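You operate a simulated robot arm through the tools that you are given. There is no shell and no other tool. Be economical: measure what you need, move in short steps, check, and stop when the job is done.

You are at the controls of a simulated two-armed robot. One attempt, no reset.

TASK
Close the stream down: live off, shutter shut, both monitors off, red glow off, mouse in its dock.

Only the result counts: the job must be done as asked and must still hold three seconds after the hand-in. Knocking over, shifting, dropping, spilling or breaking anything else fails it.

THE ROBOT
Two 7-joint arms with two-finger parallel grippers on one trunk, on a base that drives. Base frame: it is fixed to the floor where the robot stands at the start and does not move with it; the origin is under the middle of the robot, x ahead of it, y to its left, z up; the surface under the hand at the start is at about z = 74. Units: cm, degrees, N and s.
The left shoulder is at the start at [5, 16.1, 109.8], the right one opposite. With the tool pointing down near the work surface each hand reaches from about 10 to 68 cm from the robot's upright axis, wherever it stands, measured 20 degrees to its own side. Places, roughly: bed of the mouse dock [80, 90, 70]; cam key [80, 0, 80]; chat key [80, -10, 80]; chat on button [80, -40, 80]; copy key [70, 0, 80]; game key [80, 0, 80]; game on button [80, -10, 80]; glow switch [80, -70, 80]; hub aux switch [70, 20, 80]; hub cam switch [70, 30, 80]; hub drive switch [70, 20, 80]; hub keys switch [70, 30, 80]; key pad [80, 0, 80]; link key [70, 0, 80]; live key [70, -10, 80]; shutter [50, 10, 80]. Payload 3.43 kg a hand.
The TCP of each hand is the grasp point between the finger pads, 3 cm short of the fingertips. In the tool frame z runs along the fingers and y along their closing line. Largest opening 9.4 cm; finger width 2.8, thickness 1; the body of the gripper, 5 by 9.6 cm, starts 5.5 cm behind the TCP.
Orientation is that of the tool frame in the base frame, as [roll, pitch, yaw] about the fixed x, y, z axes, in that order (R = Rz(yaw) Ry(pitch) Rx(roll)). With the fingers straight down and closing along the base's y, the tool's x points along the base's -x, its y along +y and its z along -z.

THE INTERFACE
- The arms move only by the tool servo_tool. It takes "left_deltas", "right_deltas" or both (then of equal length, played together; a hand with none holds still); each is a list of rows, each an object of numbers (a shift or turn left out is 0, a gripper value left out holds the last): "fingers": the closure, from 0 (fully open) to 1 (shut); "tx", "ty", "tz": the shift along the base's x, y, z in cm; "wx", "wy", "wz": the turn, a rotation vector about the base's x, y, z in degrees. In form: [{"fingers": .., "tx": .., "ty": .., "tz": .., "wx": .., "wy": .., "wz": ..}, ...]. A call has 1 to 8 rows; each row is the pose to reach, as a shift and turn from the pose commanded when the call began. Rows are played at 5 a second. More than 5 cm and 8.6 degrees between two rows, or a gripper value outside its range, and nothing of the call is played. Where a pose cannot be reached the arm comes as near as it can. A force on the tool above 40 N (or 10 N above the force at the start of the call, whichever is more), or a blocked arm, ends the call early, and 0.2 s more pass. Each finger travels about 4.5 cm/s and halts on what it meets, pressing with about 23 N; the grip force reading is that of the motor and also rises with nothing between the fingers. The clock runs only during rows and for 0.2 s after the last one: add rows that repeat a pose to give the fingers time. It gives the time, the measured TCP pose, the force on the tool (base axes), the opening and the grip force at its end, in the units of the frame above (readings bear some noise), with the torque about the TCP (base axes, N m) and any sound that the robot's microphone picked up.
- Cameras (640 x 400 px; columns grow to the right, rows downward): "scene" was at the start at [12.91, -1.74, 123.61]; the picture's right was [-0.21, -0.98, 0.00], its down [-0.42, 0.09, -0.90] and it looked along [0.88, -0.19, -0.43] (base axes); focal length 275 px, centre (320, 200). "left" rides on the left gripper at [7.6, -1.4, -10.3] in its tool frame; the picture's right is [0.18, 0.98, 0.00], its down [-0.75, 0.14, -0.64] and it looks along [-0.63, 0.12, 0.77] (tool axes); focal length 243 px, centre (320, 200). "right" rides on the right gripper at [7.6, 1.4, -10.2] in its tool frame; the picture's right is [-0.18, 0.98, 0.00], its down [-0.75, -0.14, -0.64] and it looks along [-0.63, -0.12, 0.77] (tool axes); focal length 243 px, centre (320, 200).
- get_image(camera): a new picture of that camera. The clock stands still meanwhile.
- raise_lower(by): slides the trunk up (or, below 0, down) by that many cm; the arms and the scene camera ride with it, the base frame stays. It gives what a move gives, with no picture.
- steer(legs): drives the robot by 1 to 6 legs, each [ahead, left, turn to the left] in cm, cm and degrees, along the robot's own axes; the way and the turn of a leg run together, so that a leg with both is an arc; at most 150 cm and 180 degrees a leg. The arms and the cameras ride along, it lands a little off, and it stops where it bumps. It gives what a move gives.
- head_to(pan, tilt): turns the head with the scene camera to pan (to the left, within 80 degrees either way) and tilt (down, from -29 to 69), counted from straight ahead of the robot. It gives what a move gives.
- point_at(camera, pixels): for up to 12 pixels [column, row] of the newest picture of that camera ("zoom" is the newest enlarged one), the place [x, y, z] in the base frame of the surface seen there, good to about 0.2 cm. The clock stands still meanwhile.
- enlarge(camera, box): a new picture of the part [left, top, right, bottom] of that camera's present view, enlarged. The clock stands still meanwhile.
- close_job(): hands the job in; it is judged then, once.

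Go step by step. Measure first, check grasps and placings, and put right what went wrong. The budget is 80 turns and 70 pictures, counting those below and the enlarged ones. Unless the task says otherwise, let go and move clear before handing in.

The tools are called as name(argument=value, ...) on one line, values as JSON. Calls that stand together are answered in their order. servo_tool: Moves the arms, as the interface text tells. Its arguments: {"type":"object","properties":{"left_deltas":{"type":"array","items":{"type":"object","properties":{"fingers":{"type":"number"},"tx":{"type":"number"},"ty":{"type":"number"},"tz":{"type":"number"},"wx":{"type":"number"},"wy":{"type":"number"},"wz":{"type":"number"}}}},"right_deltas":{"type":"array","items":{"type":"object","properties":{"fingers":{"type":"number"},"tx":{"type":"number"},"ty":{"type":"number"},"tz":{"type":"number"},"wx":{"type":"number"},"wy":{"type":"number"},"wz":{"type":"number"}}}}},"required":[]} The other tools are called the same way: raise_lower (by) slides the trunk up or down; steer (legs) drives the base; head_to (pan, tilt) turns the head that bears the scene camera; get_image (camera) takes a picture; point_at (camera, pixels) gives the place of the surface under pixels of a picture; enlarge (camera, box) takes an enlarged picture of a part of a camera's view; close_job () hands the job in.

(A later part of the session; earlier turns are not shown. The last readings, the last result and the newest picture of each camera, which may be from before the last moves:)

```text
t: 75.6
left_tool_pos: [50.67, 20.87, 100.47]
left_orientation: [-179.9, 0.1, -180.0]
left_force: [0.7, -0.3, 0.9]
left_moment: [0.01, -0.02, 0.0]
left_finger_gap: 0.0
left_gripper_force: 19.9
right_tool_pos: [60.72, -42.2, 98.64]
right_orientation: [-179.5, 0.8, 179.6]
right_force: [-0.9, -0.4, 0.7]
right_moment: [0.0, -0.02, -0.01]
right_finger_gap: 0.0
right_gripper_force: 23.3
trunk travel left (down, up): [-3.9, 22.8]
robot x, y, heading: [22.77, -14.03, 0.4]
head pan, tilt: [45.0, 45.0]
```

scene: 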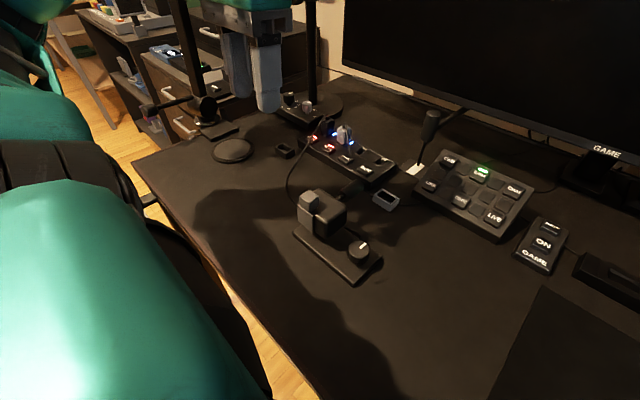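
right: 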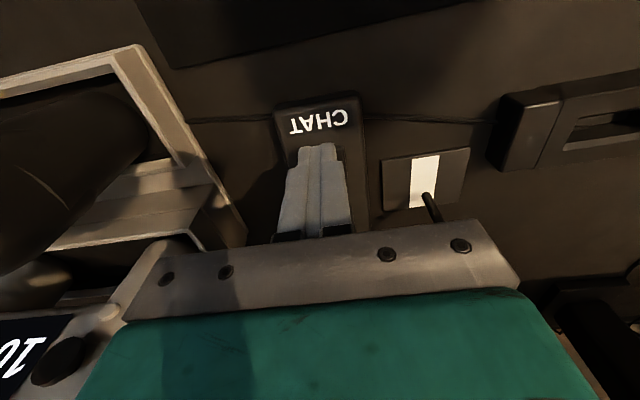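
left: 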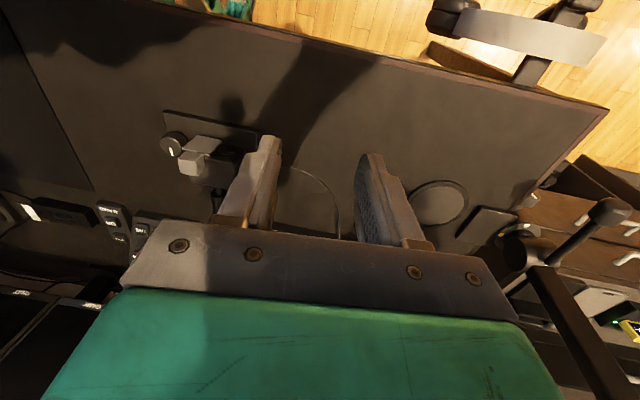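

The right face went from 7.45 to 8.6, so the shift is ≈1.1 cm. I'll lower the closed fingers left of the body and push its left face from y=15.0 back to about 13.9.

servo_tool(left_deltas=[{"tx": 2.5, "ty": -2}, {"tx": 2.5, "ty": -2, "tz": -4.5}, {"tx": 2.5, "ty": -2, "tz": -9}, {"tx": 2.5, "ty": -2, "tz": -13.5}, {"tx": 2.5, "ty": -2, "tz": -18}, {"tx": 2.5, "ty": -3.5, "tz": -18}, {"tx": 2.5, "ty": -4.3, "tz": -18}])

servo_tool(left_deltas=[{"ty": -0.4}, {"ty": -0.7}, {"ty": -1.0}, {"ty": -1.3}, {"ty": -1.5}, {"ty": -1.65}])

enlarge(camera="scene", box=[260, 160, 400, 290])

point_at(camera="zoom", pixels=[[410, 280], [340, 200], [355, 185], [330, 219], [398, 385], [240, 170], [265, 190]])

```text
t: 77.2
left_tool_pos: [53.45, 16.41, 82.37]
left_orientation: [179.9, 0.1, 180.0]
left_force: [-0.3, 0.7, -0.5]
left_moment: [-0.05, 0.0, 0.03]
left_finger_gap: 0.0
left_gripper_force: 22.4
right_tool_pos: [60.66, -42.26, 98.62]
right_orientation: [-179.4, 0.8, 179.6]
right_force: [0.5, 0.0, -0.3]
right_moment: [-0.02, 0.01, -0.01]
right_finger_gap: 0.03
right_gripper_force: 23.0
trunk travel left (down, up): [-3.9, 22.8]
robot x, y, heading: [23.14, -14.55, 0.5]
head pan, tilt: [45.0, 45.0]
```

```text
t: 78.6
left_tool_pos: [53.5, 14.68, 82.44]
left_orientation: [179.9, 0.1, 180.0]
left_force: [0.8, 3.9, 2.5]
left_moment: [-0.05, -0.03, 0.01]
left_finger_gap: 0.0
left_gripper_force: 23.6
right_tool_pos: [60.69, -42.18, 98.7]
right_orientation: [-179.4, 0.8, 179.6]
right_force: [0.2, -0.5, -0.3]
right_moment: [0.0, 0.03, 0.0]
right_finger_gap: 0.0
right_gripper_force: 22.6
trunk travel left (down, up): [-3.9, 22.8]
robot x, y, heading: [23.19, -14.42, 0.3]
head pan, tilt: [45.0, 45.0]
```

```text
3.08 times, centred on (330, 225) of scene
```

zoom: 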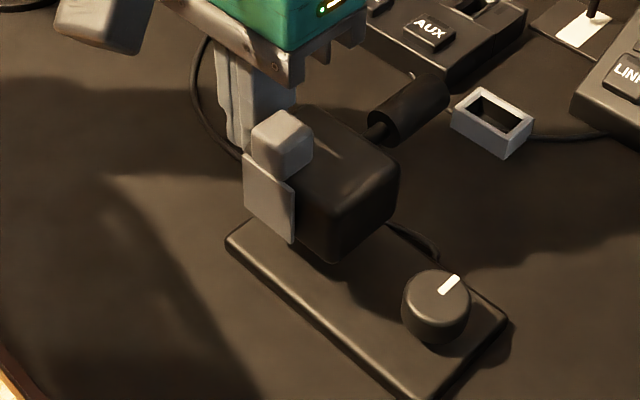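

```text
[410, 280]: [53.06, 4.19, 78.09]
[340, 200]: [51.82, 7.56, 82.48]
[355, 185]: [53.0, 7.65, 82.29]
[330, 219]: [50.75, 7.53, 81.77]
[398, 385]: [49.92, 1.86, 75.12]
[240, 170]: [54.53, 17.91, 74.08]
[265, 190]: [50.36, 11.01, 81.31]
```

The device is back (right edge y≈7.55) with the plate still over the lens. I'll retract the left hand and look at the dock area and the mouse.

servo_tool(left_deltas=[{"ty": 2}, {"ty": 4}, {"ty": 4, "tz": 4.5}, {"ty": 4, "tz": 9}, {"ty": 4, "tz": 14}, {"ty": 4, "tz": 18}, {"ty": 4, "tz": 22, "tx": -2}, {"ty": 4, "tz": 24, "tx": -6}])

servo_tool(left_deltas=[{"tx": -4, "ty": -2}, {"tx": -8, "ty": -4}, {"tx": -12, "ty": -4}])

head_to(pan=58, tilt=25)

get_image(camera="scene")

```text
t: 80.6
left_tool_pos: [48.92, 17.5, 103.43]
left_orientation: [-179.9, -7.4, -180.0]
left_force: [0.2, -0.4, -0.4]
left_moment: [-0.03, 0.05, 0.02]
left_finger_gap: 0.0
left_gripper_force: 22.6
left hand out of reach, approached as far as the arm can: row 8
right_tool_pos: [60.69, -42.24, 98.64]
right_orientation: [-179.5, 0.8, 179.6]
right_force: [0.7, 0.4, 0.1]
right_moment: [-0.01, 0.04, -0.01]
right_finger_gap: 0.0
right_gripper_force: 22.7
trunk travel left (down, up): [-3.9, 22.8]
robot x, y, heading: [22.99, -14.13, 0.3]
head pan, tilt: [45.0, 45.0]
stopped in row 8 (left hand): the arm was blocked; the commanded pose is now the measured one
```

```text
t: 81.4
left_tool_pos: [36.87, 12.79, 103.43]
left_orientation: [-179.9, -7.3, -179.9]
left_force: [0.2, 0.0, -0.1]
left_moment: [-0.04, -0.03, -0.02]
left_finger_gap: 0.0
left_gripper_force: 23.3
left hand out of reach, approached as far as the arm can: row 3
right_tool_pos: [60.64, -42.29, 98.53]
right_orientation: [-179.4, 0.8, 179.7]
right_force: [-0.6, -1.1, 0.2]
right_moment: [0.01, 0.05, -0.01]
right_finger_gap: 0.0
right_gripper_force: 23.2
trunk travel left (down, up): [-3.9, 22.8]
robot x, y, heading: [23.18, -14.19, 0.3]
head pan, tilt: [45.0, 45.0]
```

```text
t: 82.2
left_tool_pos: [36.82, 12.86, 103.55]
left_orientation: [-179.9, -7.4, -180.0]
left_force: [0.6, -0.1, 0.6]
left_moment: [0.02, 0.03, 0.0]
left_finger_gap: 0.02
left_gripper_force: 23.3
right_tool_pos: [60.63, -42.26, 98.6]
right_orientation: [-179.3, 0.7, 179.6]
right_force: [-0.4, 0.8, 0.0]
right_moment: [0.02, -0.01, 0.03]
right_finger_gap: 0.0
right_gripper_force: 22.9
trunk travel left (down, up): [-3.9, 22.8]
robot x, y, heading: [22.62, -14.48, 0.3]
head pan, tilt: [58.0, 25.0]
```

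```text
12 pictures are left
```

scene: 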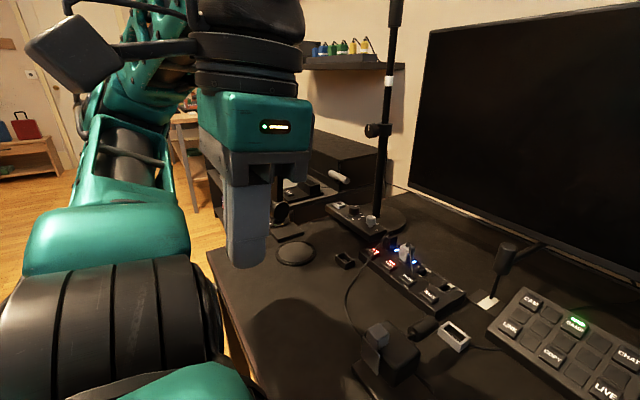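

The dock lies behind the left arm. I'll first fetch the mouse with the right hand: open and go above it at (47,-32), then look.

servo_tool(right_deltas=[{"tx": -3.4, "ty": 2.5, "fingers": 0}, {"tx": -6.8, "ty": 5}, {"tx": -10, "ty": 7.5}, {"tx": -13.4, "ty": 10}, {"tx": -13.4, "ty": 10, "tz": -3}, {"tx": -13.4, "ty": 10, "tz": -6}])

get_image(camera="right")

```text
t: 83.6
left_tool_pos: [36.82, 12.77, 103.45]
left_orientation: [-180.0, -7.4, 180.0]
left_force: [0.0, 0.5, -0.1]
left_moment: [0.02, 0.04, 0.0]
left_finger_gap: 0.0
left_gripper_force: 23.0
right_tool_pos: [47.52, -31.95, 92.73]
right_orientation: [-179.4, 0.7, 179.6]
right_force: [-0.6, -0.1, -0.8]
right_moment: [0.02, 0.02, -0.03]
right_finger_gap: 9.37
right_gripper_force: 0.0
right hand out of reach, approached as far as the arm can: row 6
trunk travel left (down, up): [-3.9, 22.8]
robot x, y, heading: [23.34, -14.49, 0.5]
head pan, tilt: [58.0, 25.0]
```

```text
11 pictures are left
```

right: 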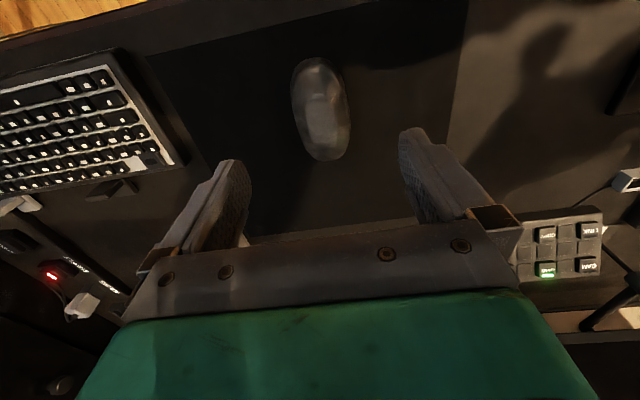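

The mouse is at (320,110). I'll measure its outline.

point_at(camera="right", pixels=[[310, 62], [326, 157], [295, 100], [347, 115], [320, 110], [303, 130], [345, 85], [325, 75], [320, 145]])

```text
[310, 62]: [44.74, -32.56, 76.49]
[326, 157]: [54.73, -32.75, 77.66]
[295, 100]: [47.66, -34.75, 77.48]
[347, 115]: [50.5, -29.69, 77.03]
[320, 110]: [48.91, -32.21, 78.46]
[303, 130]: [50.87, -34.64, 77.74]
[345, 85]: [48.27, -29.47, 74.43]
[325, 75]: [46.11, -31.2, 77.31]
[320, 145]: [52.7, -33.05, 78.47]
```

The mouse is centred at (49.3,-32.4), about 5.5 wide, lying along x. I'll back the base 6 cm for better reach and then come down over it.

steer(legs=[[-6, 0, 0]])

servo_tool(right_deltas=[{"tx": 3, "ty": -0.4}, {"tx": 6, "ty": -0.5}, {"tx": 7.8, "ty": -0.5}, {"tx": 7.8, "ty": -0.5, "tz": -3}, {"tx": 7.8, "ty": -0.5, "tz": -6}])

```text
t: 84.6
left_tool_pos: [30.8, 12.78, 103.55]
left_orientation: [-179.9, -7.3, -179.9]
left_force: [0.4, 0.2, 0.0]
left_moment: [0.01, -0.02, 0.01]
left_finger_gap: 0.02
left_gripper_force: 23.7
right_tool_pos: [41.48, -32.12, 92.76]
right_orientation: [-179.4, 0.8, 179.7]
right_force: [-0.1, -1.0, -0.3]
right_moment: [0.01, 0.01, 0.01]
right_finger_gap: 9.4
right_gripper_force: 0.0
trunk travel left (down, up): [-3.9, 22.8]
robot x, y, heading: [17.09, -14.54, 0.6]
head pan, tilt: [58.0, 25.0]
```

```text
t: 85.8
left_tool_pos: [30.85, 12.78, 103.52]
left_orientation: [-180.0, -7.4, -179.9]
left_force: [0.1, -0.1, -0.1]
left_moment: [-0.01, 0.0, 0.01]
left_finger_gap: 0.01
left_gripper_force: 22.5
right_tool_pos: [49.69, -32.56, 86.57]
right_orientation: [-179.3, 0.8, 179.6]
right_force: [0.1, 0.5, -0.3]
right_moment: [0.01, 0.01, 0.0]
right_finger_gap: 9.41
right_gripper_force: 0.0
trunk travel left (down, up): [-3.9, 22.8]
robot x, y, heading: [17.16, -14.54, 0.5]
head pan, tilt: [58.0, 25.0]
```

Well placed. I'll go down to z≈77.6 and close.

servo_tool(right_deltas=[{"tz": -4}, {"tz": -7}, {"tz": -8.8}, {"tz": -8.8, "fingers": 1}, {"tz": -8.8}, {"tz": -8.8}, {"tz": -8.8}])

servo_tool(right_deltas=[{"tz": 2}, {"tz": 5}, {"tz": 9}, {"tz": 14}])

get_image(camera="right")

```text
t: 87.4
left_tool_pos: [30.84, 12.88, 103.58]
left_orientation: [-180.0, -7.4, 180.0]
left_force: [-0.6, -0.4, 0.1]
left_moment: [0.0, -0.01, -0.02]
left_finger_gap: 0.0
left_gripper_force: 22.7
right_tool_pos: [49.53, -32.56, 77.78]
right_orientation: [-179.4, 0.6, 179.7]
right_force: [0.2, 0.1, 0.2]
right_moment: [-0.01, 0.03, 0.05]
right_finger_gap: 6.21
right_gripper_force: 23.3
trunk travel left (down, up): [-3.9, 22.8]
robot x, y, heading: [17.23, -14.28, 0.5]
head pan, tilt: [58.0, 25.0]
```

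```text
t: 88.4
left_tool_pos: [30.78, 12.77, 103.47]
left_orientation: [180.0, -7.4, -179.8]
left_force: [0.3, -0.2, -0.1]
left_moment: [0.0, 0.01, 0.0]
left_finger_gap: 0.02
left_gripper_force: 22.8
right_tool_pos: [49.39, -32.52, 92.17]
right_orientation: [-179.4, 0.7, 179.8]
right_force: [-0.3, -0.2, -0.3]
right_moment: [0.0, 0.0, 0.0]
right_finger_gap: 6.18
right_gripper_force: 23.3
trunk travel left (down, up): [-3.9, 22.8]
robot x, y, heading: [16.96, -14.62, 0.7]
head pan, tilt: [58.0, 25.0]
```

```text
10 pictures are left
```

right: 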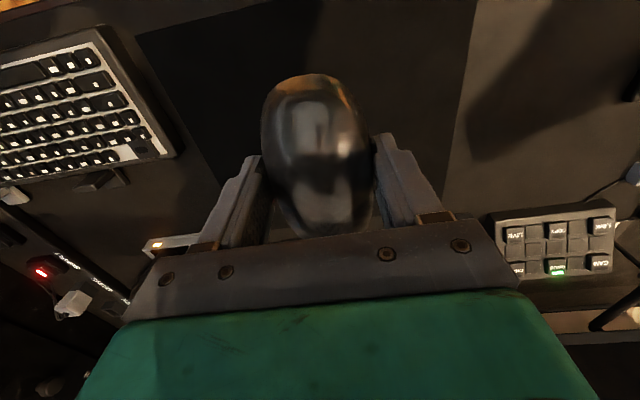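

The mouse is held (gap 6.2). I'll raise the trunk, back off and drive left towards the dock, then look.

raise_lower(by=10)

steer(legs=[[-30, 0, 0], [0, 65, 0]])

head_to(pan=25, tilt=28)

get_image(camera="scene")

```text
t: 89.7
left_tool_pos: [30.77, 12.78, 113.41]
left_orientation: [180.0, -7.4, -179.8]
left_force: [-0.7, 0.4, 0.2]
left_moment: [0.01, -0.04, -0.01]
left_finger_gap: 0.0
left_gripper_force: 23.0
right_tool_pos: [49.48, -32.43, 102.11]
right_orientation: [-179.5, 0.7, 179.8]
right_force: [-0.3, 0.0, -0.3]
right_moment: [-0.01, 0.0, -0.01]
right_finger_gap: 6.2
right_gripper_force: 23.3
trunk travel left (down, up): [-13.9, 12.8]
robot x, y, heading: [17.38, -14.46, 0.5]
head pan, tilt: [58.0, 25.0]
```

```text
t: 97.5
left_tool_pos: [-0.02, 76.39, 113.4]
left_orientation: [180.0, -7.3, 179.9]
left_force: [-0.3, 0.2, 0.5]
left_moment: [-0.03, 0.01, 0.01]
left_finger_gap: 0.0
left_gripper_force: 23.4
right_tool_pos: [18.54, 31.13, 102.14]
right_orientation: [-179.4, 0.8, 179.5]
right_force: [-0.1, -1.0, 0.2]
right_moment: [-0.02, 0.02, 0.0]
right_finger_gap: 6.18
right_gripper_force: 22.8
trunk travel left (down, up): [-13.9, 12.8]
robot x, y, heading: [-13.94, 49.12, 0.3]
head pan, tilt: [58.0, 25.0]
```

```text
t: 98.4
left_tool_pos: [-0.03, 76.4, 113.49]
left_orientation: [-180.0, -7.4, 179.9]
left_force: [-0.3, 0.2, 0.8]
left_moment: [0.01, -0.01, 0.0]
left_finger_gap: 0.0
left_gripper_force: 23.1
right_tool_pos: [18.6, 31.05, 102.13]
right_orientation: [-179.3, 0.7, 179.5]
right_force: [-0.6, 0.1, -0.5]
right_moment: [0.03, 0.0, -0.04]
right_finger_gap: 6.2
right_gripper_force: 22.8
trunk travel left (down, up): [-13.9, 12.8]
robot x, y, heading: [-13.35, 49.52, 0.2]
head pan, tilt: [25.0, 28.0]
```

```text
9 pictures are left
```

scene: 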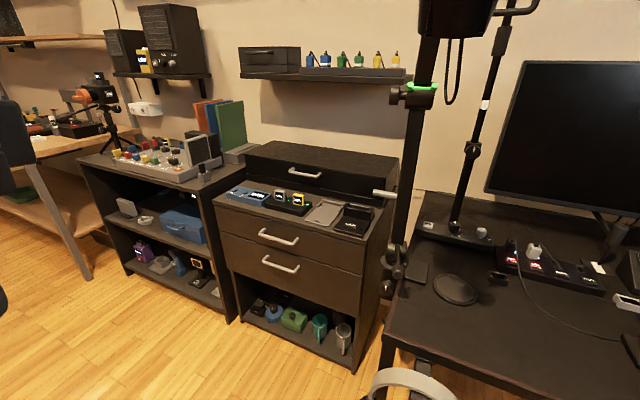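

The cabinet top shows several trays at (245–370,190–235). I'll zoom to identify the mouse dock.

enlarge(camera="scene", box=[220, 165, 400, 277])

point_at(camera="zoom", pixels=[[355, 150], [400, 130], [330, 185], [420, 160], [380, 195], [465, 190], [460, 215], [505, 150], [540, 160], [580, 100], [480, 155], [500, 190]])

```text
3.56 times, centred on (310, 221) of scene
```

zoom: 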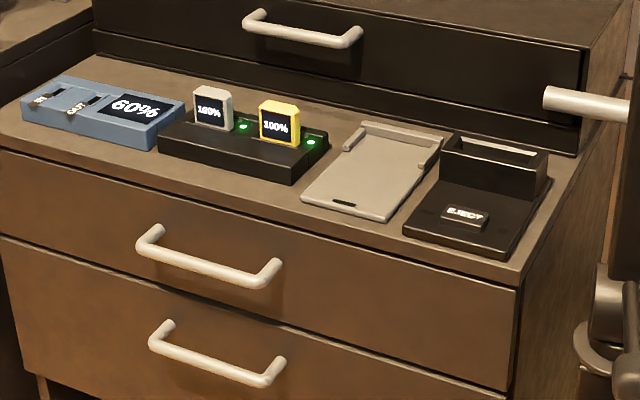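

```text
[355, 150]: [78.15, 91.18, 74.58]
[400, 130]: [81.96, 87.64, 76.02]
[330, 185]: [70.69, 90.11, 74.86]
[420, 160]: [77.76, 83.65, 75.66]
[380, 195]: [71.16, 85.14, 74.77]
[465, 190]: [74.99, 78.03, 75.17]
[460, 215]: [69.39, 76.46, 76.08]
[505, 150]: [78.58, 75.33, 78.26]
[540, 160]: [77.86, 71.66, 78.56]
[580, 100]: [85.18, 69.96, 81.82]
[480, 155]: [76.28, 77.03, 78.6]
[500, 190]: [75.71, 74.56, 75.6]
```

The grey recessed plate centred near (75.5,88,74.7), with walls at its far end, is the mouse dock. I'll measure its outline more closely, and the furniture at left for driving.

point_at(camera="zoom", pixels=[[308, 195], [384, 214], [344, 203], [345, 150], [352, 140], [367, 127], [432, 142], [438, 155], [427, 163], [375, 170], [398, 145], [385, 137]])

point_at(camera="scene", pixels=[[85, 275], [60, 200], [235, 315], [120, 350], [40, 320], [355, 365], [400, 130], [395, 200], [385, 265], [375, 190]])

```text
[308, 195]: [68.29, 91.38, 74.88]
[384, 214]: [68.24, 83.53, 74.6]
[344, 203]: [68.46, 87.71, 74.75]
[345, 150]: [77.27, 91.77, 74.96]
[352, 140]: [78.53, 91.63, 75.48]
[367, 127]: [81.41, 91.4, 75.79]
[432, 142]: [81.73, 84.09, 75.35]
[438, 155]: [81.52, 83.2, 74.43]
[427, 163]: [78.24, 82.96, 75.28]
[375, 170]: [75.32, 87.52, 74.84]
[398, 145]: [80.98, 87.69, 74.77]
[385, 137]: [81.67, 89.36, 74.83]
```

```text
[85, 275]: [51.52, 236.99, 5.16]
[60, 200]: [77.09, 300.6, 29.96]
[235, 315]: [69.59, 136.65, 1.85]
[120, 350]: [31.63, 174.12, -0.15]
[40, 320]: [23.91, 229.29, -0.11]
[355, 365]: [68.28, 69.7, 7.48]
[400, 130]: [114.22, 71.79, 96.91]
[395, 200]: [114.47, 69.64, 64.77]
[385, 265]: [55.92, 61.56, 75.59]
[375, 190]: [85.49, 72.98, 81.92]
```

The dock plate spans x 68–82, y 83.2–91.6, bed z≈74.8, so the TCP target is (75.3,87.4). The floor is clear; I'll drive to about (20,110).

steer(legs=[[0, 60, 0], [33, 0, 0]])

servo_tool(right_deltas=[{"tz": 0}])

```text
t: 106.1
left_tool_pos: [34.09, 136.9, 113.47]
left_orientation: [-179.9, -7.4, 178.4]
left_force: [0.0, -0.7, -0.2]
left_moment: [-0.02, 0.02, 0.01]
left_finger_gap: 0.0
left_gripper_force: 22.9
right_tool_pos: [51.44, 91.06, 102.18]
right_orientation: [-179.4, 0.7, 178.1]
right_force: [1.5, 0.3, -0.6]
right_moment: [0.0, 0.01, 0.0]
right_finger_gap: 6.21
right_gripper_force: 22.4
trunk travel left (down, up): [-13.9, 12.8]
robot x, y, heading: [19.4, 110.17, -1.0]
head pan, tilt: [25.0, 28.0]
```

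```text
t: 106.5
left_tool_pos: [34.19, 136.92, 113.46]
left_orientation: [-179.9, -7.4, 178.3]
left_force: [0.8, -0.4, 0.3]
left_moment: [-0.04, -0.01, 0.0]
left_finger_gap: 0.03
left_gripper_force: 23.0
right_tool_pos: [51.5, 91.01, 102.11]
right_orientation: [-179.4, 0.6, 178.0]
right_force: [-0.1, 1.0, -1.6]
right_moment: [0.01, 0.01, 0.02]
right_finger_gap: 6.21
right_gripper_force: 22.8
trunk travel left (down, up): [-13.9, 12.8]
robot x, y, heading: [19.95, 109.95, -1.3]
head pan, tilt: [25.0, 28.0]
```

At (51.5,91,102). I'll lower the trunk 9 and move above the dock, turning +2° to square up.

raise_lower(by=-9)

servo_tool(right_deltas=[{"tx": 4, "ty": -0.6, "wz": 1}, {"tx": 8, "ty": -1.2, "wz": 2}, {"tx": 12, "ty": -1.8, "wz": 2}, {"tx": 16, "ty": -2.4, "wz": 2}, {"tx": 20, "ty": -3, "wz": 2}, {"tx": 23.8, "ty": -3.6, "wz": 2}, {"tx": 23.8, "ty": -3.6, "tz": -3, "wz": 2}, {"tx": 23.8, "ty": -3.6, "tz": -5, "wz": 2}])

get_image(camera="right")

```text
t: 107.8
left_tool_pos: [34.1, 136.9, 104.43]
left_orientation: [-180.0, -7.5, 178.3]
left_force: [0.6, 0.7, 0.2]
left_moment: [0.02, 0.01, 0.01]
left_finger_gap: 0.0
left_gripper_force: 23.5
right_tool_pos: [51.41, 91.09, 93.07]
right_orientation: [-179.4, 0.8, 178.0]
right_force: [-0.3, -0.1, -2.0]
right_moment: [0.0, 0.01, 0.0]
right_finger_gap: 6.2
right_gripper_force: 23.0
trunk travel left (down, up): [-4.9, 21.8]
robot x, y, heading: [19.68, 109.78, -1.3]
head pan, tilt: [25.0, 28.0]
```

```text
t: 109.5
left_tool_pos: [34.07, 136.96, 104.38]
left_orientation: [179.9, -7.4, 178.3]
left_force: [-0.6, 0.4, -0.2]
left_moment: [-0.02, -0.03, 0.02]
left_finger_gap: 0.01
left_gripper_force: 23.1
right_tool_pos: [73.7, 86.4, 88.33]
right_orientation: [-179.5, 0.8, 179.9]
right_force: [0.0, -0.4, -0.6]
right_moment: [-0.01, 0.01, -0.02]
right_finger_gap: 6.21
right_gripper_force: 23.4
right hand out of reach, approached as far as the arm can: row 6, 7, 8
trunk travel left (down, up): [-4.9, 21.8]
robot x, y, heading: [19.86, 109.86, -1.2]
head pan, tilt: [25.0, 28.0]
```

```text
7 pictures are left
```

right: 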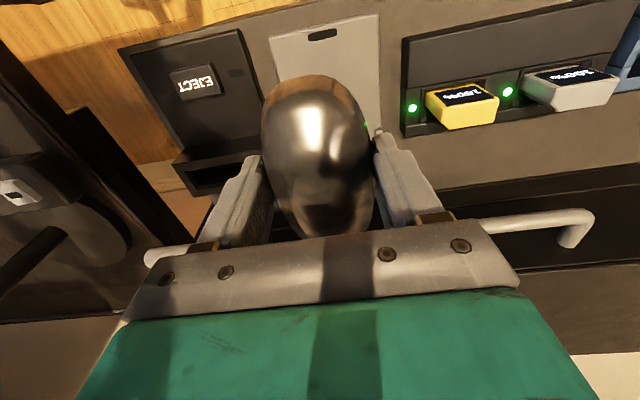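

The arm's limit leaves it 1.6 cm short. I'll shift the base 4 left and 4 ahead, checking the drawer handle's position first.

point_at(camera="right", pixels=[[575, 225], [510, 222], [160, 255], [580, 180], [275, 45], [375, 25], [322, 35], [383, 120], [402, 90], [250, 60]])

steer(legs=[[4, 4, 1.2]])

```text
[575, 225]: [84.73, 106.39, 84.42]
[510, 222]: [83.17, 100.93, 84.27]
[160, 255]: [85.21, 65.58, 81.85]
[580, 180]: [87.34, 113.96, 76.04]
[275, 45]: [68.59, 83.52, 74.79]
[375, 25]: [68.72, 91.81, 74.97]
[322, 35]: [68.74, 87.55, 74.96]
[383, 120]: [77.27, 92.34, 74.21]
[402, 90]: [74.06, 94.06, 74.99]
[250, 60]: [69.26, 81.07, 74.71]
```

```text
t: 110.6
left_tool_pos: [37.62, 141.04, 104.44]
left_orientation: [-179.9, -7.4, 179.6]
left_force: [1.0, -0.6, 0.1]
left_moment: [0.0, 0.03, -0.02]
left_finger_gap: 0.0
left_gripper_force: 23.1
right_tool_pos: [78.11, 91.46, 88.44]
right_orientation: [-179.6, 0.9, -178.7]
right_force: [-0.3, -0.1, -0.9]
right_moment: [0.01, -0.01, -0.02]
right_finger_gap: 6.21
right_gripper_force: 23.2
trunk travel left (down, up): [-4.9, 21.8]
robot x, y, heading: [23.69, 113.64, 0.0]
head pan, tilt: [25.0, 28.0]
```

The handle is at x≥83, clear. I'll shift to (75.3,87.6), lower to just above the bed and check.

servo_tool(right_deltas=[{"tx": -2, "ty": -2.8, "wz": -1.3}, {"tx": -2.8, "ty": -3.9, "wz": -1.3}, {"tx": -2.8, "ty": -3.9, "tz": -3, "wz": -1.3}, {"tx": -2.8, "ty": -3.9, "tz": -6, "wz": -1.3}, {"tx": -2.8, "ty": -3.9, "tz": -8.8, "wz": -1.3}, {"tx": -2.8, "ty": -3.9, "tz": -8.8, "wz": -1.3}])

get_image(camera="right")

```text
t: 112.0
left_tool_pos: [37.55, 140.96, 104.43]
left_orientation: [-180.0, -7.4, 179.5]
left_force: [-0.6, 1.3, 0.6]
left_moment: [-0.01, 0.0, -0.02]
left_finger_gap: 0.03
left_gripper_force: 23.1
right_tool_pos: [75.0, 87.45, 79.57]
right_orientation: [-179.5, 0.9, 179.9]
right_force: [-0.2, 0.4, -1.3]
right_moment: [0.04, 0.0, -0.02]
right_finger_gap: 6.21
right_gripper_force: 22.7
trunk travel left (down, up): [-4.9, 21.8]
robot x, y, heading: [23.67, 114.01, 0.0]
head pan, tilt: [25.0, 28.0]
```

```text
6 pictures are left
```

right: 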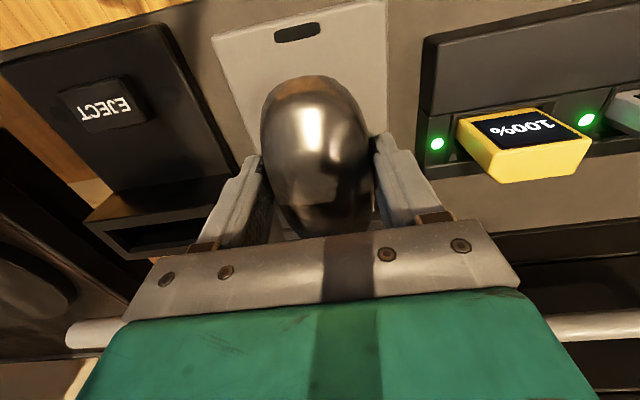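

Aligned over the bed. I'll measure the mouse ends and sides relative to the bed.

point_at(camera="right", pixels=[[310, 80], [322, 230], [266, 130], [366, 140], [315, 130], [215, 40], [384, 10], [295, 33], [380, 130]])

```text
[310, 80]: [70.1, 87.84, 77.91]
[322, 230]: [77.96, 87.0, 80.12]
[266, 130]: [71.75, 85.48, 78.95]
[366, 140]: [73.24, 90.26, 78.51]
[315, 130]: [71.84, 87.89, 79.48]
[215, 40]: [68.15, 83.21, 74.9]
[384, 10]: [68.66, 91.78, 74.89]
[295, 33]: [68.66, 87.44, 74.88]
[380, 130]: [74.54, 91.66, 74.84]
```

The mouse spans x≈70–80.3, y≈84.5–90.7, inside the bed. I'll lower to contact in small steps, then open a little.

servo_tool(right_deltas=[{"tz": -0.5, "ty": 0.1}, {"tz": -0.9, "ty": 0.1}, {"tz": -1.2, "ty": 0.1}, {"tz": -1.4, "ty": 0.1}, {"tz": -1.4, "ty": 0.1}])

```text
t: 113.2
left_tool_pos: [37.49, 141.06, 104.52]
left_orientation: [-179.8, -7.3, 179.6]
left_force: [0.4, -0.2, 0.0]
left_moment: [0.0, 0.02, 0.0]
left_finger_gap: 0.02
left_gripper_force: 23.2
right_tool_pos: [75.23, 87.67, 78.3]
right_orientation: [-179.4, 0.9, 179.9]
right_force: [-1.8, -0.7, 2.5]
right_moment: [-0.01, -0.18, -0.01]
right_finger_gap: 6.21
right_gripper_force: 23.1
trunk travel left (down, up): [-4.9, 21.8]
robot x, y, heading: [23.38, 113.67, -0.0]
head pan, tilt: [25.0, 28.0]
```

Light contact (2.5 N, -0.18 N m). I'll release in part and rise.

servo_tool(right_deltas=[{"fingers": 0.27}, {"fingers": 0.2}, {"fingers": 0.2}, {"tz": 2}, {"tz": 5}, {"tz": 9}, {"tz": 13}, {"tz": 17}])

get_image(camera="right")

```text
t: 115.0
left_tool_pos: [37.4, 140.95, 104.53]
left_orientation: [-179.8, -7.3, 179.6]
left_force: [0.5, -0.9, -0.6]
left_moment: [0.02, 0.01, -0.01]
left_finger_gap: 0.0
left_gripper_force: 23.5
right_tool_pos: [75.22, 87.84, 95.26]
right_orientation: [-179.5, 0.9, 179.9]
right_force: [-0.2, -0.4, 0.9]
right_moment: [-0.01, -0.01, -0.01]
right_finger_gap: 7.52
right_gripper_force: 0.0
trunk travel left (down, up): [-4.9, 21.8]
robot x, y, heading: [23.61, 114.15, 0.0]
head pan, tilt: [25.0, 28.0]
```

```text
5 pictures are left
```

right: 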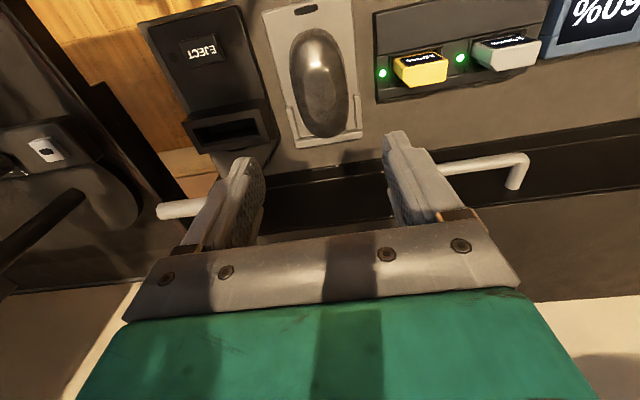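

The mouse sits in the dock at (320,85) between the rails. I'll zoom to confirm the seat, then back off and check the desk once.

enlarge(camera="right", box=[250, 0, 400, 150])

servo_tool(right_deltas=[{"tx": -4}, {"tx": -8}, {"tx": -12}, {"tx": -16}, {"tx": -20}])

steer(legs=[[-45, 0, 0], [0, -80, 0]])

head_to(pan=-20, tilt=22)

get_image(camera="scene")

```text
2.67 times, centred on (325, 75) of right
```

zoom: 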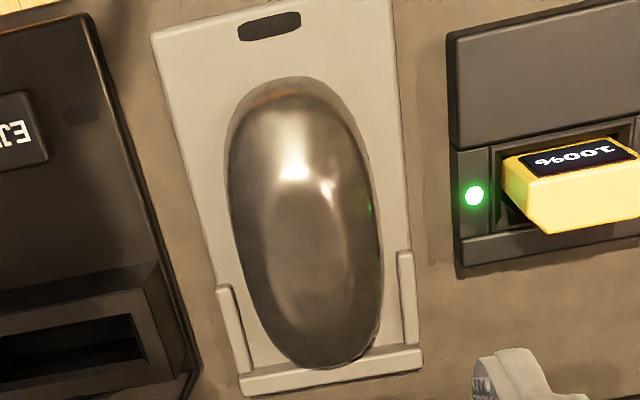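

```text
t: 116.2
left_tool_pos: [37.53, 141.05, 104.42]
left_orientation: [-179.9, -7.2, 179.6]
left_force: [0.3, -0.1, -0.2]
left_moment: [-0.04, -0.03, 0.03]
left_finger_gap: 0.0
left_gripper_force: 22.5
right_tool_pos: [55.47, 87.75, 94.79]
right_orientation: [-179.5, 0.9, 179.9]
right_force: [-1.0, 0.7, -0.1]
right_moment: [0.02, -0.01, 0.0]
right_finger_gap: 7.54
right_gripper_force: 0.0
trunk travel left (down, up): [-4.9, 21.8]
robot x, y, heading: [23.61, 114.0, -0.1]
head pan, tilt: [25.0, 28.0]
```

```text
t: 125.7
left_tool_pos: [-8.88, 63.39, 104.47]
left_orientation: [-180.0, -7.5, 177.5]
left_force: [-0.5, 0.1, 1.0]
left_moment: [0.01, 0.0, -0.01]
left_finger_gap: 0.0
left_gripper_force: 23.0
right_tool_pos: [7.14, 9.45, 94.83]
right_orientation: [-179.5, 1.0, 177.7]
right_force: [-0.1, 0.0, 1.2]
right_moment: [0.01, 0.05, 0.01]
right_finger_gap: 7.54
right_gripper_force: 0.0
trunk travel left (down, up): [-4.9, 21.8]
robot x, y, heading: [-23.64, 36.96, -2.3]
head pan, tilt: [25.0, 28.0]
```

```text
t: 126.8
left_tool_pos: [-8.87, 63.49, 104.56]
left_orientation: [-179.9, -7.4, 177.4]
left_force: [-0.3, -0.3, 0.1]
left_moment: [0.02, -0.03, 0.01]
left_finger_gap: 0.02
left_gripper_force: 23.3
right_tool_pos: [7.15, 9.52, 94.78]
right_orientation: [-179.5, 0.9, 177.7]
right_force: [-0.7, -0.5, -0.1]
right_moment: [-0.01, 0.01, -0.01]
right_finger_gap: 7.51
right_gripper_force: 0.1
trunk travel left (down, up): [-4.9, 21.8]
robot x, y, heading: [-23.76, 36.93, -2.2]
head pan, tilt: [-20.0, 22.0]
```

```text
3 pictures are left
```

scene: 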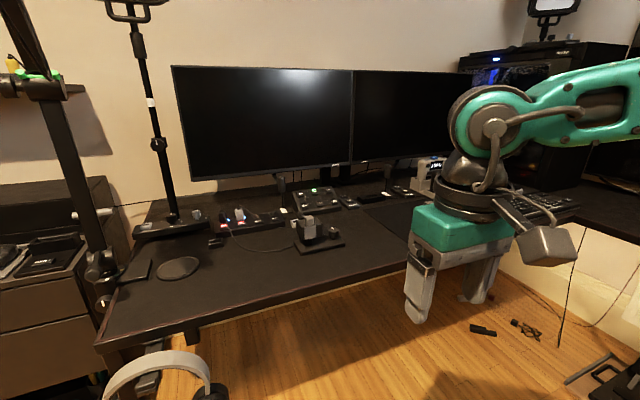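

Both screens are dark, the red strip is out, and the mouse is docked. I'll zoom once more on the pad and shutter from the front.

enlarge(camera="scene", box=[270, 175, 370, 255])

```text
5.00 times, centred on (320, 215) of scene
```

zoom: 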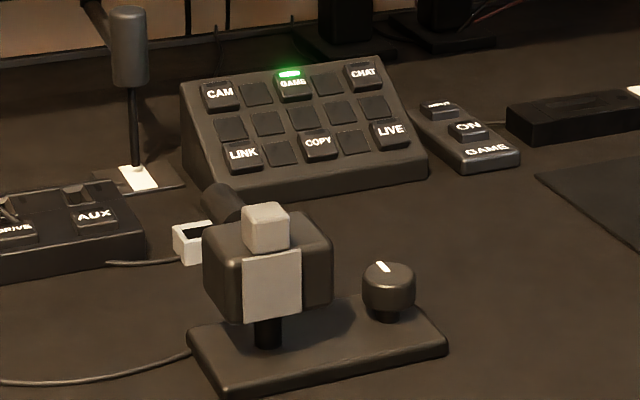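

The plate stands on the front face; I'll measure how it lies relative to the body's left edge.

point_at(camera="zoom", pixels=[[210, 270], [225, 280], [236, 285], [248, 285], [272, 285], [298, 280], [312, 275], [325, 270], [235, 255], [388, 280], [265, 230]])

```text
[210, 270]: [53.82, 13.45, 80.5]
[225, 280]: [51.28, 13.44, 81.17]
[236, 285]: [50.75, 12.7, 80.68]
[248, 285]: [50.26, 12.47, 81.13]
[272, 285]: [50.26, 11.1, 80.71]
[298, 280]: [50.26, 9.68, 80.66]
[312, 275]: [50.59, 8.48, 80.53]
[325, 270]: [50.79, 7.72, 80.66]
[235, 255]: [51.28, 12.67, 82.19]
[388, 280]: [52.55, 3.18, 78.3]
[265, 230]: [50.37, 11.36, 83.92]
```

The plate now covers y 9.5–12.6 with the lens at about 10.6–12.75, so it may be a touch short of fully shut. I'll go back and slide it about 1 cm further, then restore the base as before.

steer(legs=[[0, 0, 2.3], [0, -51.3, 0], [46.8, 0, 0]])

servo_tool(left_deltas=[{"wy": -3.7, "fingers": 0.5}, {"wy": -7.4}, {"wy": -7.4}])

```text
t: 134.6
left_tool_pos: [37.99, 13.21, 104.49]
left_orientation: [-179.9, -7.4, 178.5]
left_force: [0.9, 0.5, 0.0]
left_moment: [0.0, -0.05, -0.02]
left_finger_gap: 0.01
left_gripper_force: 23.0
right_tool_pos: [55.13, -40.35, 94.84]
right_orientation: [-179.4, 0.9, 178.9]
right_force: [0.4, 0.4, 0.1]
right_moment: [-0.01, -0.02, 0.03]
right_finger_gap: 7.5
right_gripper_force: 0.0
trunk travel left (down, up): [-4.9, 21.8]
robot x, y, heading: [23.83, -13.93, -1.3]
head pan, tilt: [-20.0, 22.0]
```

```text
t: 135.3
left_tool_pos: [38.03, 13.35, 104.41]
left_orientation: [179.9, 0.1, 178.5]
left_force: [-0.4, 0.1, -0.1]
left_moment: [0.01, -0.01, 0.03]
left_finger_gap: 4.71
left_gripper_force: 0.1
right_tool_pos: [55.13, -40.34, 94.8]
right_orientation: [-179.6, 0.9, 178.8]
right_force: [-0.9, -0.6, 0.8]
right_moment: [-0.02, -0.01, -0.01]
right_finger_gap: 7.5
right_gripper_force: 0.1
trunk travel left (down, up): [-4.9, 21.8]
robot x, y, heading: [23.48, -13.87, -1.1]
head pan, tilt: [-20.0, 22.0]
```

Now above the block at (50.8,11.3), lowering to z≈90.

servo_tool(left_deltas=[{"tx": 4.3, "ty": -0.7, "wz": 1.4}, {"tx": 8.6, "ty": -1.4, "wz": 1.4}, {"tx": 12.8, "ty": -2, "wz": 1.4}, {"tx": 12.8, "ty": -2, "tz": -4, "wz": 1.4}, {"tx": 12.8, "ty": -2, "tz": -8, "wz": 1.4}, {"tx": 12.8, "ty": -2, "tz": -12, "wz": 1.4}, {"tx": 12.8, "ty": -2, "tz": -14.5, "wz": 1.4}, {"tx": 12.8, "ty": -2, "tz": -14.5, "wz": 1.4}])

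enlarge(camera="left", box=[200, 80, 440, 230])

point_at(camera="zoom", pixels=[[320, 150], [320, 180], [280, 160], [355, 160], [320, 100], [260, 200], [440, 180], [400, 130], [130, 100]])

```text
t: 137.2
left_tool_pos: [51.12, 11.5, 89.9]
left_orientation: [179.9, 0.1, -180.0]
left_force: [0.3, -0.6, 0.2]
left_moment: [0.04, 0.0, 0.0]
left_finger_gap: 4.7
left_gripper_force: 0.0
right_tool_pos: [55.25, -40.44, 94.84]
right_orientation: [-179.5, 0.9, 178.7]
right_force: [0.0, -0.4, 0.2]
right_moment: [-0.02, 0.0, 0.02]
right_finger_gap: 7.53
right_gripper_force: 0.1
trunk travel left (down, up): [-4.9, 21.8]
robot x, y, heading: [23.69, -13.78, -1.0]
head pan, tilt: [-20.0, 22.0]
```

```text
2.67 times, centred on (320, 155) of left
```

zoom: 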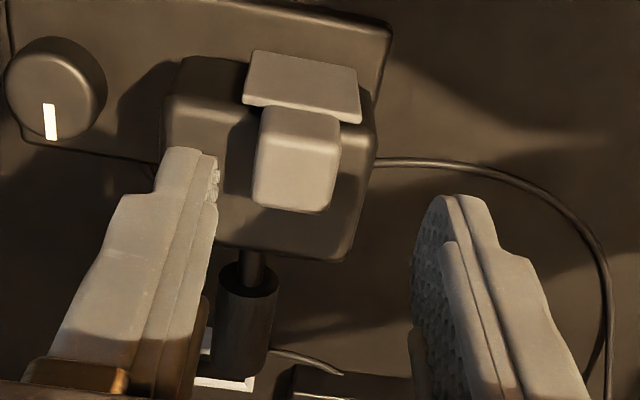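

```text
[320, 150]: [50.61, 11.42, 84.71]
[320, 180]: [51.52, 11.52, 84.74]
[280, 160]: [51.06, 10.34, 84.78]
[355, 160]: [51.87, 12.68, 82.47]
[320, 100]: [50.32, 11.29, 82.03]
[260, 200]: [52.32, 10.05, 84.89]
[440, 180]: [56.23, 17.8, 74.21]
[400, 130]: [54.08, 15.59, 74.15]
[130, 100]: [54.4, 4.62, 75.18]
```

The block is centred at y≈11.1, and the plate is about 0.4 cm short of the symmetric end. I'll grip and slide about 0.9 further.

servo_tool(left_deltas=[{"ty": -0.3, "tz": -2}, {"ty": -0.3, "tz": -3.7}, {"ty": -0.3, "tz": -3.7, "fingers": 0.72}, {"ty": -0.3, "tz": -3.7, "fingers": 0.72}, {"ty": -0.3, "tz": -3.7, "fingers": 1}, {"ty": -0.3, "tz": -3.7}, {"ty": -0.3, "tz": -3.7}])

servo_tool(left_deltas=[{"ty": 0.2}, {"ty": 0.4}, {"ty": 0.6}, {"ty": 0.8}, {"ty": 0.95}])

```text
t: 138.8
left_tool_pos: [51.12, 10.82, 86.21]
left_orientation: [179.8, 0.0, 179.9]
left_force: [-0.2, -0.9, 0.7]
left_moment: [-0.03, 0.1, 0.08]
left_finger_gap: 2.15
left_gripper_force: 23.0
right_tool_pos: [55.11, -40.48, 94.83]
right_orientation: [-179.5, 0.9, 178.8]
right_force: [0.4, -0.6, 0.5]
right_moment: [0.01, -0.01, -0.01]
right_finger_gap: 7.53
right_gripper_force: 0.0
trunk travel left (down, up): [-4.9, 21.8]
robot x, y, heading: [23.62, -13.78, -1.2]
head pan, tilt: [-20.0, 22.0]
```

```text
t: 139.9
left_tool_pos: [50.93, 11.81, 86.17]
left_orientation: [179.9, 0.0, 179.9]
left_force: [0.5, -2.9, 0.0]
left_moment: [-0.12, 0.07, 0.0]
left_finger_gap: 2.15
left_gripper_force: 22.5
right_tool_pos: [55.08, -40.29, 94.89]
right_orientation: [-179.5, 1.0, 178.8]
right_force: [0.7, -0.5, -0.8]
right_moment: [0.01, -0.01, -0.01]
right_finger_gap: 7.53
right_gripper_force: 0.0
trunk travel left (down, up): [-4.9, 21.8]
robot x, y, heading: [23.57, -13.42, -1.0]
head pan, tilt: [-20.0, 22.0]
```

A reaction of -2.9 N shows resistance. I'll add 0.5 more to be at the end stop, then release and rise.

servo_tool(left_deltas=[{"ty": 0.2}, {"ty": 0.4}, {"ty": 0.5}, {"ty": 0.5}])

servo_tool(left_deltas=[{"fingers": 0.6}, {"fingers": 0.5}, {"fingers": 0.5}, {"tz": 3}, {"tz": 7}, {"tz": 11}, {"tz": 12, "fingers": 1}, {"tz": 12}])

```text
t: 140.9
left_tool_pos: [50.93, 12.23, 86.23]
left_orientation: [179.9, 0.1, 179.9]
left_force: [-0.5, -0.3, -0.6]
left_moment: [0.0, 0.23, -0.1]
left_finger_gap: 2.14
left_gripper_force: 22.9
right_tool_pos: [55.01, -40.42, 94.82]
right_orientation: [-179.5, 0.7, 178.8]
right_force: [0.5, 0.0, 0.3]
right_moment: [-0.03, 0.03, 0.01]
right_finger_gap: 7.53
right_gripper_force: 0.1
trunk travel left (down, up): [-4.9, 21.8]
robot x, y, heading: [23.56, -13.92, -1.0]
head pan, tilt: [-20.0, 22.0]
```

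```text
t: 142.8
left_tool_pos: [50.95, 12.34, 98.26]
left_orientation: [179.9, 0.1, 179.9]
left_force: [-0.1, -0.7, 0.4]
left_moment: [0.03, 0.0, 0.0]
left_finger_gap: 0.0
left_gripper_force: 4.4
right_tool_pos: [55.12, -40.35, 94.81]
right_orientation: [-179.5, 0.9, 178.8]
right_force: [-0.2, 0.1, 0.2]
right_moment: [0.02, -0.03, 0.01]
right_finger_gap: 7.52
right_gripper_force: 0.1
trunk travel left (down, up): [-4.9, 21.8]
robot x, y, heading: [23.72, -13.7, -1.1]
head pan, tilt: [-20.0, 22.0]
```

Now I'll push the body's left face back to where it was, ending at TCP y≈14.68 as before.

servo_tool(left_deltas=[{"tx": 1.2, "ty": 3}, {"tx": 2.5, "ty": 6}, {"tx": 2.5, "ty": 6, "tz": -4.5}, {"tx": 2.5, "ty": 6, "tz": -9}, {"tx": 2.5, "ty": 6, "tz": -13.5}, {"tx": 2.5, "ty": 6, "tz": -15.8}, {"tx": 2.5, "ty": 4.5, "tz": -15.8}, {"tx": 2.5, "ty": 4, "tz": -15.8}])

servo_tool(left_deltas=[{"ty": -0.4}, {"ty": -0.8}, {"ty": -1.1}, {"ty": -1.4}, {"ty": -1.6}, {"ty": -1.7}])

```text
t: 144.6
left_tool_pos: [53.42, 16.5, 82.43]
left_orientation: [179.9, 0.0, 179.9]
left_force: [-0.3, -0.6, 0.1]
left_moment: [-0.01, 0.02, 0.0]
left_finger_gap: 0.0
left_gripper_force: 22.6
right_tool_pos: [55.08, -40.35, 94.8]
right_orientation: [-179.5, 0.9, 178.9]
right_force: [0.1, -0.8, -0.3]
right_moment: [0.0, 0.04, -0.02]
right_finger_gap: 7.54
right_gripper_force: 0.0
trunk travel left (down, up): [-4.9, 21.8]
robot x, y, heading: [23.47, -13.56, -1.1]
head pan, tilt: [-20.0, 22.0]
```

```text
t: 145.9
left_tool_pos: [53.37, 14.93, 82.53]
left_orientation: [179.8, 0.1, -179.9]
left_force: [-0.1, 9.6, 16.0]
left_moment: [-0.16, 0.08, -0.02]
left_finger_gap: 0.0
left_gripper_force: 22.6
right_tool_pos: [54.98, -40.36, 94.92]
right_orientation: [-179.5, 1.0, 178.9]
right_force: [-0.7, 0.5, 0.2]
right_moment: [0.0, -0.03, 0.04]
right_finger_gap: 7.54
right_gripper_force: 0.0
trunk travel left (down, up): [-4.9, 21.8]
robot x, y, heading: [23.72, -13.48, -1.2]
head pan, tilt: [-20.0, 22.0]
```

The force rose to 9.6/16 N, more than last time, so I'll stop pushing, back off and rise, and use the last picture to check.

servo_tool(left_deltas=[{"ty": 0.5}, {"ty": 2}, {"ty": 3.5}, {"ty": 3.5, "tz": 4.5}, {"ty": 3.5, "tz": 9}, {"ty": 3.5, "tz": 13}, {"ty": 3, "tz": 16, "tx": -2}, {"ty": 3, "tz": 16, "tx": -6}])

servo_tool(left_deltas=[{"tx": -4, "ty": -2}, {"tx": -6, "ty": -4}])

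head_to(pan=42, tilt=45)

enlarge(camera="scene", box=[200, 120, 440, 270])

```text
t: 147.8
left_tool_pos: [47.48, 17.56, 98.78]
left_orientation: [179.9, -0.7, 180.0]
left_force: [-0.3, 0.1, 2.8]
left_moment: [-0.02, -0.08, -0.01]
left_finger_gap: 0.0
left_gripper_force: 23.1
right_tool_pos: [55.15, -40.36, 94.82]
right_orientation: [-179.5, 0.9, 178.8]
right_force: [-0.3, 0.4, 0.1]
right_moment: [-0.01, 0.01, 0.0]
right_finger_gap: 7.51
right_gripper_force: 0.0
trunk travel left (down, up): [-4.9, 21.8]
robot x, y, heading: [23.3, -13.61, -1.0]
head pan, tilt: [-20.0, 22.0]
```

```text
t: 148.3
left_tool_pos: [42.75, 13.88, 100.06]
left_orientation: [179.8, 0.1, -180.0]
left_force: [-0.1, -0.3, 0.0]
left_moment: [0.01, -0.03, 0.01]
left_finger_gap: 0.02
left_gripper_force: 23.0
left hand out of reach, approached as far as the arm can: row 2
right_tool_pos: [55.07, -40.32, 94.78]
right_orientation: [-179.5, 0.9, 178.9]
right_force: [-0.2, -0.3, -0.2]
right_moment: [0.0, 0.0, 0.01]
right_finger_gap: 7.53
right_gripper_force: 0.2
trunk travel left (down, up): [-4.9, 21.8]
robot x, y, heading: [23.75, -13.65, -1.0]
head pan, tilt: [-20.0, 22.0]
```

```text
t: 149.7
left_tool_pos: [42.9, 13.93, 100.07]
left_orientation: [179.9, 0.0, -179.9]
left_force: [0.9, -0.3, 0.0]
left_moment: [0.02, -0.01, -0.01]
left_finger_gap: 0.0
left_gripper_force: 22.9
right_tool_pos: [55.01, -40.4, 94.87]
right_orientation: [-179.4, 0.9, 178.7]
right_force: [0.4, -0.6, -0.5]
right_moment: [0.03, -0.01, 0.01]
right_finger_gap: 7.53
right_gripper_force: 0.0
trunk travel left (down, up): [-4.9, 21.8]
robot x, y, heading: [23.59, -13.36, -1.0]
head pan, tilt: [42.0, 45.0]
```

```text
2.67 times, centred on (320, 195) of scene
```

zoom: 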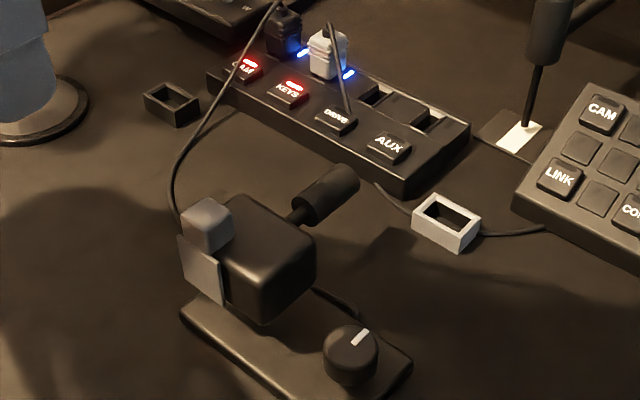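

The device stands upright and the plate is at the left end. I'll measure its place.

point_at(camera="zoom", pixels=[[351, 345], [290, 275], [305, 265], [275, 285], [207, 215], [182, 240], [218, 295], [200, 270], [183, 316], [270, 225], [232, 285]])

```text
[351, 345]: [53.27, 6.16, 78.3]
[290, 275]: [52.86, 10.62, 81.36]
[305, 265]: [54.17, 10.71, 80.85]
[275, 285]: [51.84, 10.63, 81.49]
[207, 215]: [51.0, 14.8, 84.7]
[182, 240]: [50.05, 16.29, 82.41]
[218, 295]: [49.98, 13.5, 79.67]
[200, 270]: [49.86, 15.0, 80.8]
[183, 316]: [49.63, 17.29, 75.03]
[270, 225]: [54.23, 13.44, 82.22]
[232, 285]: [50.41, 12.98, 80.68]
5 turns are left
```

The retreat dragged the whole device about 3 cm in +y (right face now 10.65; it should be 7.5), though the plate stayed shut. I'll straddle the body with the open fingers at y≈13.6, higher up, to carry it back by grip and then leave straight up.

servo_tool(left_deltas=[{"fingers": 0, "tz": -1}, {"tx": 4, "ty": -0.1, "tz": -2}, {"tx": 8, "ty": -0.2, "tz": -3}, {"tx": 10.5, "ty": -0.3, "tz": -4}, {"tx": 10.5, "ty": -0.3, "tz": -4}, {"tx": 10.5, "ty": -0.3, "tz": -8}, {"tx": 10.5, "ty": -0.3, "tz": -12}, {"tx": 10.5, "ty": -0.3, "tz": -12}])

servo_tool(left_deltas=[{"tz": -2}, {"tz": -4.3}, {"tz": -4.3}])

```text
t: 151.5
left_tool_pos: [52.86, 13.9, 88.09]
left_orientation: [179.9, 0.1, 179.9]
left_force: [0.3, 0.1, 0.5]
left_moment: [-0.02, 0.0, -0.01]
left_finger_gap: 9.41
left_gripper_force: 0.1
left hand out of reach, approached as far as the arm can: row 1
right_tool_pos: [55.13, -40.41, 94.93]
right_orientation: [-179.4, 0.9, 178.7]
right_force: [0.6, -0.9, 0.6]
right_moment: [-0.01, -0.03, -0.01]
right_finger_gap: 7.51
right_gripper_force: 0.0
trunk travel left (down, up): [-4.9, 21.8]
robot x, y, heading: [23.49, -13.42, -1.2]
head pan, tilt: [42.0, 45.0]
```

```text
t: 152.3
left_tool_pos: [53.03, 13.7, 83.74]
left_orientation: [179.9, 0.0, 179.9]
left_force: [-0.2, -0.2, 0.0]
left_moment: [0.01, -0.01, 0.0]
left_finger_gap: 9.41
left_gripper_force: 0.1
right_tool_pos: [55.16, -40.28, 94.81]
right_orientation: [-179.5, 0.8, 178.7]
right_force: [0.4, 0.3, 1.4]
right_moment: [-0.04, -0.02, -0.01]
right_finger_gap: 7.51
right_gripper_force: 0.0
trunk travel left (down, up): [-4.9, 21.8]
robot x, y, heading: [23.65, -14.04, -1.1]
head pan, tilt: [42.0, 45.0]
4 turns are left
```

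The fingers are down with no contact. I'll close on the body and carry it to TCP y≈10.45.

servo_tool(left_deltas=[{"fingers": 0.3}, {"fingers": 0.6}, {"fingers": 0.6}, {"fingers": 0.6}, {"fingers": 0.6}])

servo_tool(left_deltas=[{"ty": -0.6}, {"ty": -1.2}, {"ty": -1.8}, {"ty": -2.4}, {"ty": -2.9}, {"ty": -3.2}, {"ty": -3.2}])

```text
t: 153.5
left_tool_pos: [53.21, 13.72, 83.8]
left_orientation: [180.0, 0.1, 180.0]
left_force: [0.0, -4.1, 0.2]
left_moment: [-0.47, 0.03, -0.05]
left_finger_gap: 6.47
left_gripper_force: 23.2
right_tool_pos: [55.13, -40.36, 94.76]
right_orientation: [-179.5, 0.9, 178.8]
right_force: [-0.4, 0.2, -0.8]
right_moment: [0.01, -0.02, 0.0]
right_finger_gap: 7.51
right_gripper_force: 0.2
trunk travel left (down, up): [-4.9, 21.8]
robot x, y, heading: [23.33, -13.4, -1.0]
head pan, tilt: [42.0, 45.0]
```

```text
t: 155.1
left_tool_pos: [53.26, 10.78, 83.67]
left_orientation: [179.8, 0.2, -180.0]
left_force: [1.6, 9.9, 18.7]
left_moment: [0.29, -0.13, -0.04]
left_finger_gap: 6.49
left_gripper_force: 22.5
right_tool_pos: [55.1, -40.34, 94.88]
right_orientation: [-179.5, 1.0, 178.8]
right_force: [0.1, 0.3, 0.9]
right_moment: [0.0, 0.02, 0.02]
right_finger_gap: 7.55
right_gripper_force: 0.0
trunk travel left (down, up): [-4.9, 21.8]
robot x, y, heading: [23.17, -13.54, -0.9]
head pan, tilt: [42.0, 45.0]
3 turns are left
```

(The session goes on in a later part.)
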